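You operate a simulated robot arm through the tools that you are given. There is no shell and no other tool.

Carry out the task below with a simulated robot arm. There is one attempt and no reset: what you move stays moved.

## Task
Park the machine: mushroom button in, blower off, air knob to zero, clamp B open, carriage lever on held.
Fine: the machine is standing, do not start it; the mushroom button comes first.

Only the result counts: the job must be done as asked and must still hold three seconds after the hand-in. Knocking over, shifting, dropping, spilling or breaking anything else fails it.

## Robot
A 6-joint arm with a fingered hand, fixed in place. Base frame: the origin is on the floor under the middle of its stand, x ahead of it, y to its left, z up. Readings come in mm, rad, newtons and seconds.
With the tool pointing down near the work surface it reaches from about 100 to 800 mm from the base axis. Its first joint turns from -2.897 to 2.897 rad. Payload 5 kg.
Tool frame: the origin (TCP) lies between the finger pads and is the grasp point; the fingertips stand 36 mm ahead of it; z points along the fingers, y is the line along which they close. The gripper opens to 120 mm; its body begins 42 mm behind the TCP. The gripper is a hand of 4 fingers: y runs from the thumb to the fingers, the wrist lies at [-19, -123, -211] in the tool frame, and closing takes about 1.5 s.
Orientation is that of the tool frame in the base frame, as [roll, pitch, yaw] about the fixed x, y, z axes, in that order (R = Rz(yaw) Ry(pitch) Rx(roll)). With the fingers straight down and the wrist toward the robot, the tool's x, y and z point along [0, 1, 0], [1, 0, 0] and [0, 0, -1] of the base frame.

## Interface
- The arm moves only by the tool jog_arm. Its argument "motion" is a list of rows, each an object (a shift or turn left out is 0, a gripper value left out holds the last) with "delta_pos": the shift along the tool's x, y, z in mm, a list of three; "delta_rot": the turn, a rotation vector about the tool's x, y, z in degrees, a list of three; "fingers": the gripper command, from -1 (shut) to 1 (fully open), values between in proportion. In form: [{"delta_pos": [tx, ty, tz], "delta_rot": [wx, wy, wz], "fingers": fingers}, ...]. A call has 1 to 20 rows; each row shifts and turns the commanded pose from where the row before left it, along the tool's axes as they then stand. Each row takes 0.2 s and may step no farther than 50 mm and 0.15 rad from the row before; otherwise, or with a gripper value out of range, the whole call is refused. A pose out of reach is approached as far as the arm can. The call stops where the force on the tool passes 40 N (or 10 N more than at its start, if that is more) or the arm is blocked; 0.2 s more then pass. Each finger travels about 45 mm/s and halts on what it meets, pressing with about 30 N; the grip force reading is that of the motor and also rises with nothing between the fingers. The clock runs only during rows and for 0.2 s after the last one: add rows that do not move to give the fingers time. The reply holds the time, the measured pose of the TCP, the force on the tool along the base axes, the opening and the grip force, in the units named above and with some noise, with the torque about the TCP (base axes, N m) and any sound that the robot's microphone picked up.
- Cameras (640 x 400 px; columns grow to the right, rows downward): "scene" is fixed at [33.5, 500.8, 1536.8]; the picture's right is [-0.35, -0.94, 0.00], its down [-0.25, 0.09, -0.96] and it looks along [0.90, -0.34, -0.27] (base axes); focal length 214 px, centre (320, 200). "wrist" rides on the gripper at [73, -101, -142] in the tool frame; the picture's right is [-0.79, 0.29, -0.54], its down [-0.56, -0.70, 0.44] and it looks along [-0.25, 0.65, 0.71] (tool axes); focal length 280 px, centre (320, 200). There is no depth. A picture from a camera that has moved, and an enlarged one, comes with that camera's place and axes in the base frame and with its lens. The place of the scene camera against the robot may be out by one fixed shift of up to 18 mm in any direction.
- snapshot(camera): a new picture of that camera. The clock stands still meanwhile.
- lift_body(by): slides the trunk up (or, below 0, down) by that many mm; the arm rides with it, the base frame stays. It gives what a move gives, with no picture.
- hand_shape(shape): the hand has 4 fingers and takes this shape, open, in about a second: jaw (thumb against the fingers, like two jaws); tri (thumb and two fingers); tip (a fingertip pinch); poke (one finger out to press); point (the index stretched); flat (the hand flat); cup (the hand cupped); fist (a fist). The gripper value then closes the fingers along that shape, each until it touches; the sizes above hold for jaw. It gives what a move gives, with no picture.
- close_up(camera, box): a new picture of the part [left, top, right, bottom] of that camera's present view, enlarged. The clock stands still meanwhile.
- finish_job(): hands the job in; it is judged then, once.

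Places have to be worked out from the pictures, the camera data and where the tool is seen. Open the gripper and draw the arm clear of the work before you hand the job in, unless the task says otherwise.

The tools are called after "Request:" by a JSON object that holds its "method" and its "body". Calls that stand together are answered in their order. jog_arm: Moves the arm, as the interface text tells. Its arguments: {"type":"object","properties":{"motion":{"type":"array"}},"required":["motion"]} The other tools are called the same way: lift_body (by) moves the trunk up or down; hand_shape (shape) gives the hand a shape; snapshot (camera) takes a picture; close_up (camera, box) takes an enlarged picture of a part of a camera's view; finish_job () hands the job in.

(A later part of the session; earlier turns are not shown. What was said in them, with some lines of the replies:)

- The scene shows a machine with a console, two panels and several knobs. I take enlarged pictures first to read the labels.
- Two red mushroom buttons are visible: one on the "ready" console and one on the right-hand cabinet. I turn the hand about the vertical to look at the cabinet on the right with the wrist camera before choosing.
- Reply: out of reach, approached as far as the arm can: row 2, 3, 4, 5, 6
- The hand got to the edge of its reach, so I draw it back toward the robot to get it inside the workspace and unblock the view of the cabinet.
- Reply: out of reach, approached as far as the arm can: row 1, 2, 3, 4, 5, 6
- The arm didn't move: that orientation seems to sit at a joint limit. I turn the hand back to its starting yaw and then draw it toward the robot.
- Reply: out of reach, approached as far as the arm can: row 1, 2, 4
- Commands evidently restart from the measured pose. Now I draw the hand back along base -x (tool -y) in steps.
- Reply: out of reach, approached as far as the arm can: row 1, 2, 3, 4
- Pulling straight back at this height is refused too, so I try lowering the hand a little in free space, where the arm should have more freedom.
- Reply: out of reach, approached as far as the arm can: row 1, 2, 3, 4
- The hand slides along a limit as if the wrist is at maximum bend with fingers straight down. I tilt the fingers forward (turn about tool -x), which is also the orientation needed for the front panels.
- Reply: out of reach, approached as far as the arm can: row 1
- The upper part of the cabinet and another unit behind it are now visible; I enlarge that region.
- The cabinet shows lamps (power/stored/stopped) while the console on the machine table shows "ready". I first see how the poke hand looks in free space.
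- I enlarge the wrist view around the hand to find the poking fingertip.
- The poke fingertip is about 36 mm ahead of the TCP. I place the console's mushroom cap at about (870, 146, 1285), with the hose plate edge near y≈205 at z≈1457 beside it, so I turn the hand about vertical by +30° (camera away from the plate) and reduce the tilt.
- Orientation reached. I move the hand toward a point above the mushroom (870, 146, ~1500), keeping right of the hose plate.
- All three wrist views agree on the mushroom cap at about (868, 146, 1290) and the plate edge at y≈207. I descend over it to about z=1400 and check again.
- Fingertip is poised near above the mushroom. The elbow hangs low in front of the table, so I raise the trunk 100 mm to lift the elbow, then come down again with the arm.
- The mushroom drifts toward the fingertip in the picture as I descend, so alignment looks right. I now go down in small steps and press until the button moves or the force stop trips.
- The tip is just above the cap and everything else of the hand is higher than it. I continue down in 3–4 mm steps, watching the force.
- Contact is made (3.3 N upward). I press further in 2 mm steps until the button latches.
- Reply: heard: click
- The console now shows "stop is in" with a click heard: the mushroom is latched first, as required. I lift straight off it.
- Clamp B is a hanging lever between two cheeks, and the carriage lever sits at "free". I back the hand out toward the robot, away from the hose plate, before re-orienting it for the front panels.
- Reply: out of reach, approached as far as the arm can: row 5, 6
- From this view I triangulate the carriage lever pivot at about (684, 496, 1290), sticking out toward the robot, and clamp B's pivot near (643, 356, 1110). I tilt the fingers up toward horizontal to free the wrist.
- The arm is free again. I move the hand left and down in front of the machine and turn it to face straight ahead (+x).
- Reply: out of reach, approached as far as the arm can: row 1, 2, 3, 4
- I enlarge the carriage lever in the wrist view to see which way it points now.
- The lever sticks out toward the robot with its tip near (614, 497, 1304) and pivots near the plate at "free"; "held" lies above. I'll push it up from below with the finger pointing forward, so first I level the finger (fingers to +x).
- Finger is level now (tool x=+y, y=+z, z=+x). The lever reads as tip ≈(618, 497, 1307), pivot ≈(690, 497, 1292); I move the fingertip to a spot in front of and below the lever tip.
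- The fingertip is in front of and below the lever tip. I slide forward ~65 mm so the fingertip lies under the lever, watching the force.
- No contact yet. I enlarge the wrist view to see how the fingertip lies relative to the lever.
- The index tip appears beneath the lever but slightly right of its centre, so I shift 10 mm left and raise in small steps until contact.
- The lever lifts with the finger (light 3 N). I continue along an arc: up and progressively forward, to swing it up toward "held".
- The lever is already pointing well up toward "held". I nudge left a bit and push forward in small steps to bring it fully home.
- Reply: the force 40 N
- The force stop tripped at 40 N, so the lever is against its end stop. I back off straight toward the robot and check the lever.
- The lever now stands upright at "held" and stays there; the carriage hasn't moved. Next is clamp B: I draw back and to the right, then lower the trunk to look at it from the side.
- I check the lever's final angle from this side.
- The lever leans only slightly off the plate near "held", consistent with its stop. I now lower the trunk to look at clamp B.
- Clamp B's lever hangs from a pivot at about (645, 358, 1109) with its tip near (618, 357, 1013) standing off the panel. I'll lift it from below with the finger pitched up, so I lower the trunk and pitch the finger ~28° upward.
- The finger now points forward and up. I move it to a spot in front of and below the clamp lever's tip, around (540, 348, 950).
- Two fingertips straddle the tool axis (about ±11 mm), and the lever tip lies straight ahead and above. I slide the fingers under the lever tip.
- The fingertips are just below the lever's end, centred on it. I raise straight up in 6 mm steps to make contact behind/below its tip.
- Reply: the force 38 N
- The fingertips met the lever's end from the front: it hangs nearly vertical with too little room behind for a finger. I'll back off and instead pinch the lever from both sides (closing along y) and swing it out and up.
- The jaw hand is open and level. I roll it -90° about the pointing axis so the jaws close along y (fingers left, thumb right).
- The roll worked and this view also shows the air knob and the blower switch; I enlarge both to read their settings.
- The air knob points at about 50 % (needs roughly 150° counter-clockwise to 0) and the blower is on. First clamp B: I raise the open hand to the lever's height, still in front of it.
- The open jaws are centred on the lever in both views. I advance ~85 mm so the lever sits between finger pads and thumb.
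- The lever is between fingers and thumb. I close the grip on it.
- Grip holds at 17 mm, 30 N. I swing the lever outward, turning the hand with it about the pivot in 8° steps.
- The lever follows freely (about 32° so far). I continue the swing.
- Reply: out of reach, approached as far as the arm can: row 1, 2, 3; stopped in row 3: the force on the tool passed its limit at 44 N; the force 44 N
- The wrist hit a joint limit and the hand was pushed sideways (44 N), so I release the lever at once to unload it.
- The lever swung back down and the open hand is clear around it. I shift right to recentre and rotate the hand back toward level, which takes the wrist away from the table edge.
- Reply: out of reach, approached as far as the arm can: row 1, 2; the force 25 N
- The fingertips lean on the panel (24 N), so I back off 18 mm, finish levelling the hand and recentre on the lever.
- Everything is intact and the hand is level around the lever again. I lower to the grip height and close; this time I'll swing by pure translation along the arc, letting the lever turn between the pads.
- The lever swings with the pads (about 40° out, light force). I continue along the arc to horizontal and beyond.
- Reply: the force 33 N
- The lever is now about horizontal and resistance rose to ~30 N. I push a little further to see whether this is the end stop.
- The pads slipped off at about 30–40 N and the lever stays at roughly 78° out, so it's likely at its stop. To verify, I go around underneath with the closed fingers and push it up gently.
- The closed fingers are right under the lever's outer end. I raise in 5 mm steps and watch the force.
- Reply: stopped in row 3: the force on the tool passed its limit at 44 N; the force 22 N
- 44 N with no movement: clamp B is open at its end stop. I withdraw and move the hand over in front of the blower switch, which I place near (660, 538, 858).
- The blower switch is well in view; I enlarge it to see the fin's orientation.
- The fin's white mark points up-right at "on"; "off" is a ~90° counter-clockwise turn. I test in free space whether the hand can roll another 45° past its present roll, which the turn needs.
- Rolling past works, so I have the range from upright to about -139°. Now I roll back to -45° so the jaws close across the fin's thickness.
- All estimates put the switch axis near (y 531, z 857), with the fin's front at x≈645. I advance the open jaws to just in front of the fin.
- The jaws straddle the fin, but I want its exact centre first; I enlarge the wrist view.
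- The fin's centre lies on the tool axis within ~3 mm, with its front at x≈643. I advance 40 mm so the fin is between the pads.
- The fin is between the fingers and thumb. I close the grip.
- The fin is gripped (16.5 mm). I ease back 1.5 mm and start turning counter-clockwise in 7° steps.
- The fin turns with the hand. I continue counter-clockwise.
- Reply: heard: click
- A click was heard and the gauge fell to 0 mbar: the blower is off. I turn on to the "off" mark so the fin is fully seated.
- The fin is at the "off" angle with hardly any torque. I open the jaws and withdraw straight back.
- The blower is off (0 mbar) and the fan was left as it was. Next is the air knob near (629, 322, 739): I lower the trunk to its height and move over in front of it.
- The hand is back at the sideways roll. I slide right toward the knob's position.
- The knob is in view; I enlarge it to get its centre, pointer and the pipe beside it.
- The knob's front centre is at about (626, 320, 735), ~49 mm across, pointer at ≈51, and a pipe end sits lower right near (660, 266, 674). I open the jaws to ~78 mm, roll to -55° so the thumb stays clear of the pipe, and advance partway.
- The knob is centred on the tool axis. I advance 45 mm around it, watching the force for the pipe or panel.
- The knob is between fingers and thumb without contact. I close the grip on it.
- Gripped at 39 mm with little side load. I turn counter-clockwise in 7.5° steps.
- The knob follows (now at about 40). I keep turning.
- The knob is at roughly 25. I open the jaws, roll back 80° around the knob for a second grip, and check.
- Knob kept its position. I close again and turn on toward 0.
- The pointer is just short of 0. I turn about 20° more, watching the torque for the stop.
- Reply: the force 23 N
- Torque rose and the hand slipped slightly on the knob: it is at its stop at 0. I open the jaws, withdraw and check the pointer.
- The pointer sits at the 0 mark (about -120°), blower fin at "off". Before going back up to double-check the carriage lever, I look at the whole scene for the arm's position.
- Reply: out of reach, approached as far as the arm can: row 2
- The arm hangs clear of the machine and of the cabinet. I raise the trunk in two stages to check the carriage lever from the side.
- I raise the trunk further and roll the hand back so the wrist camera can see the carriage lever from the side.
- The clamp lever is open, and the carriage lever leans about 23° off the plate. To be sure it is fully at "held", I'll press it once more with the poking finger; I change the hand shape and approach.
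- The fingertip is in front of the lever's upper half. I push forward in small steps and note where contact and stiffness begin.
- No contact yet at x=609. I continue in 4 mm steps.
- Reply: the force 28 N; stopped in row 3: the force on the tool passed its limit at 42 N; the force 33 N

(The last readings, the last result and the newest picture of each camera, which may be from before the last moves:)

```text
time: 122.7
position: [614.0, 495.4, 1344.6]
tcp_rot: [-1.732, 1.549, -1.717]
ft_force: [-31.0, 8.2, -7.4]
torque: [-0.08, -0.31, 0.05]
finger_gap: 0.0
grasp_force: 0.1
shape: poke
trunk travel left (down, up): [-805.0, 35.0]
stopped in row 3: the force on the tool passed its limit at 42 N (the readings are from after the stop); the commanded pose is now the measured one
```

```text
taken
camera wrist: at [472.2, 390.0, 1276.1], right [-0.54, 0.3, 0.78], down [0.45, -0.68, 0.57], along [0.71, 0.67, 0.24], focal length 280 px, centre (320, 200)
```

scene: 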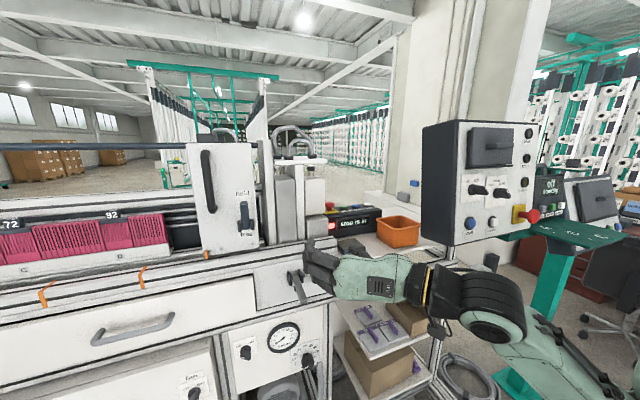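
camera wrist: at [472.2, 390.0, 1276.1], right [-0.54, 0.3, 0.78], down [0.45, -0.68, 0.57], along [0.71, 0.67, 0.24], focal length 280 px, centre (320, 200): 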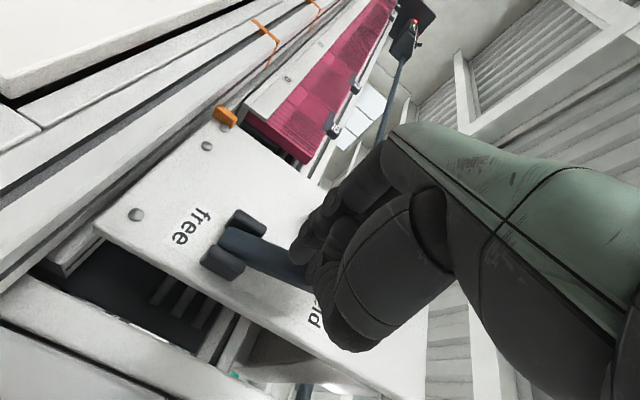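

Contact at x≈611 was immediately stiff (42 N within 3 mm) and the lever didn't move: it is on its "held" stop. I back the hand away from the machine.

Request:
{"method": "jog_arm", "body": {"motion": [{"delta_pos": [0, 0, -20]}, {"delta_pos": [0, 0, -40]}, {"delta_pos": [0, -20, -40]}, {"delta_pos": [0, -25, -35]}, {"delta_pos": [0, -25, -35]}, {"delta_pos": [0, -25, -30]}, {"delta_pos": [0, 0, 0]}]}}

Request:
{"method": "hand_shape", "body": {"shape": "jaw"}}

Request:
{"method": "snapshot", "body": {"camera": "scene"}}

Request:
{"method": "snapshot", "body": {"camera": "wrist"}}

```text
time: 124.3
position: [424.2, 394.5, 1346.4]
tcp_rot: [-1.716, 1.549, -1.711]
ft_force: [0.0, 0.2, -0.7]
torque: [-0.01, -0.01, 0.0]
finger_gap: 0.0
grasp_force: 0.1
shape: poke
trunk travel left (down, up): [-805.0, 35.0]
```

```text
time: 125.2
position: [422.0, 394.9, 1348.0]
tcp_rot: [-1.751, 1.548, -1.747]
ft_force: [-0.3, 1.0, 0.2]
torque: [-0.01, 0.01, 0.02]
finger_gap: 119.9
grasp_force: 0.2
shape: jaw
trunk travel left (down, up): [-805.0, 35.0]
```

```text
taken
```

scene: 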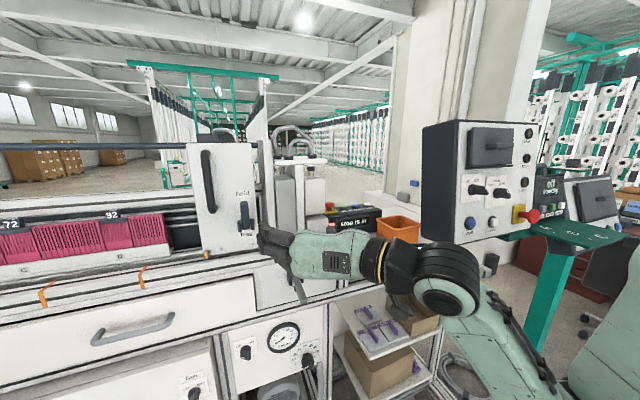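

```text
taken
camera wrist: at [280.5, 289.4, 1278.2], right [-0.54, 0.3, 0.78], down [0.45, -0.69, 0.57], along [0.71, 0.66, 0.24], focal length 280 px, centre (320, 200)
```

wrist: 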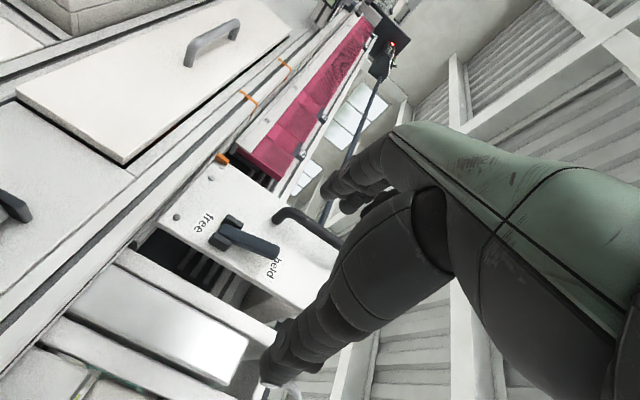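

I draw the hand a little farther back and right for a clear view, then check every control.

Request:
{"method": "jog_arm", "body": {"motion": [{"delta_pos": [0, -30, -15]}, {"delta_pos": [0, -30, -15]}, {"delta_pos": [0, -30, -15]}, {"delta_pos": [0, 0, 0]}]}}

Request:
{"method": "snapshot", "body": {"camera": "scene"}}

Request:
{"method": "close_up", "body": {"camera": "scene", "box": [220, 170, 440, 310]}}

Request:
{"method": "close_up", "body": {"camera": "scene", "box": [150, 300, 340, 400]}}

```text
time: 126.2
position: [391.5, 334.7, 1325.1]
tcp_rot: [-1.592, 1.551, -1.586]
ft_force: [0.0, -0.4, -0.3]
torque: [0.02, -0.01, -0.02]
finger_gap: 119.7
grasp_force: 0.0
shape: jaw
out of reach, approached as far as the arm can: row 2, 3
trunk travel left (down, up): [-805.0, 35.0]
```

```text
taken
```

scene: 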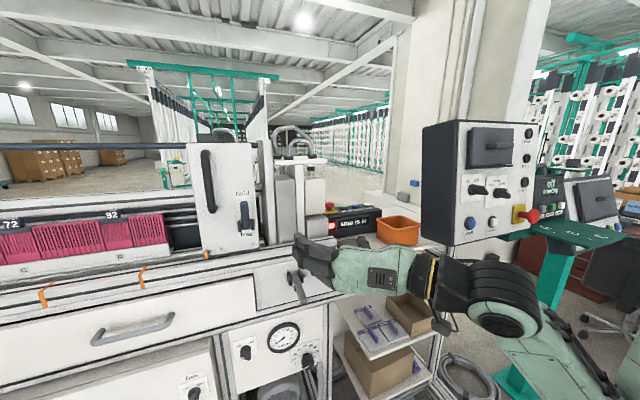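

```text
2.86 times, centred on (330, 240) of scene
camera zoom: at [33.5, 500.8, 1536.8], right [-0.35, -0.94, 0.0], down [-0.25, 0.09, -0.96], along [0.9, -0.34, -0.27], focal length 613 px, centre (291, 86)
```

zoom: 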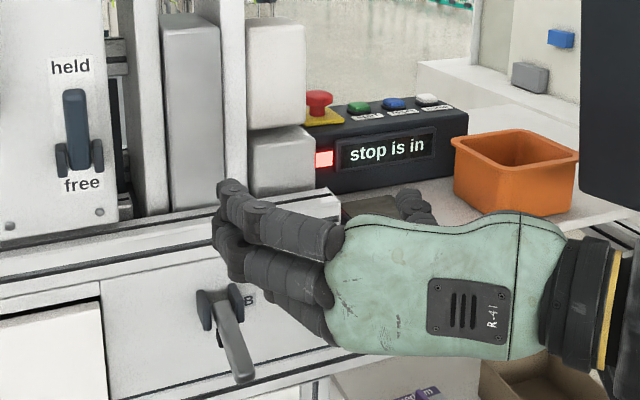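

```text
3.37 times, centred on (245, 350) of scene
camera zoom: at [33.5, 500.8, 1536.8], right [-0.35, -0.94, 0.0], down [-0.25, 0.09, -0.96], along [0.9, -0.34, -0.27], focal length 722 px, centre (573, -305)
```

zoom: 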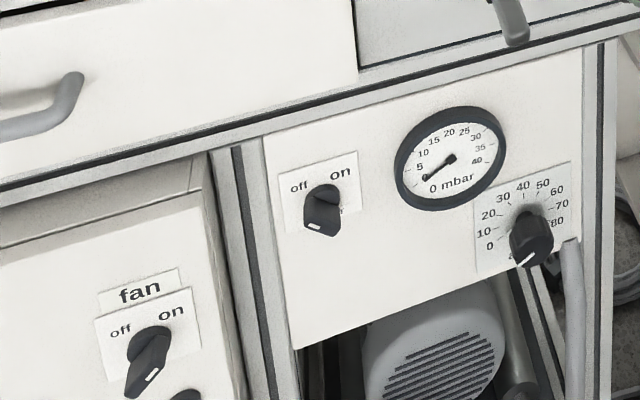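

Everything reads as asked: display "stop is in", blower at off with 0 mbar, air knob at 0, clamp B lever swung open, carriage lever on held. The fan and the orange box are untouched. The gripper is open and clear of the work, so I hand the job in.

Request:
{"method": "finish_job", "body": {}}

```text
The job is handed in.
```

The machine is parked and the job is handed in. I have not seen the judging result, only that the hand-in was accepted.

- **Mushroom button:** I pressed the one on the machine's console first. It clicked and the display changed from "ready" to "stop is in". There is a second mushroom button on the cabinet to the right, which I left alone.
- **Blower:** The switch is at "off". I heard it click and the gauge fell from 25 to 0 mbar. The separate fan switch is still on.
- **Air knob:** I turned it from about 50 back to its stop. The pointer reads 0 to within about 5° of pointer angle.
- **Clamp B:** The lever is swung up to nearly horizontal, where it is against its stop. Nothing on the panel marks "open", so I took the stop as fully open. My first attempt hit the arm's reach limit and loaded the lever sideways to 44 N. I let go at once and saw no damage.
- **Carriage lever:** It is up at "held". I pressed it again near the end and it did not move.

In the final pictures nothing else looked moved or knocked over. The gripper is open and the arm is clear of the machine.
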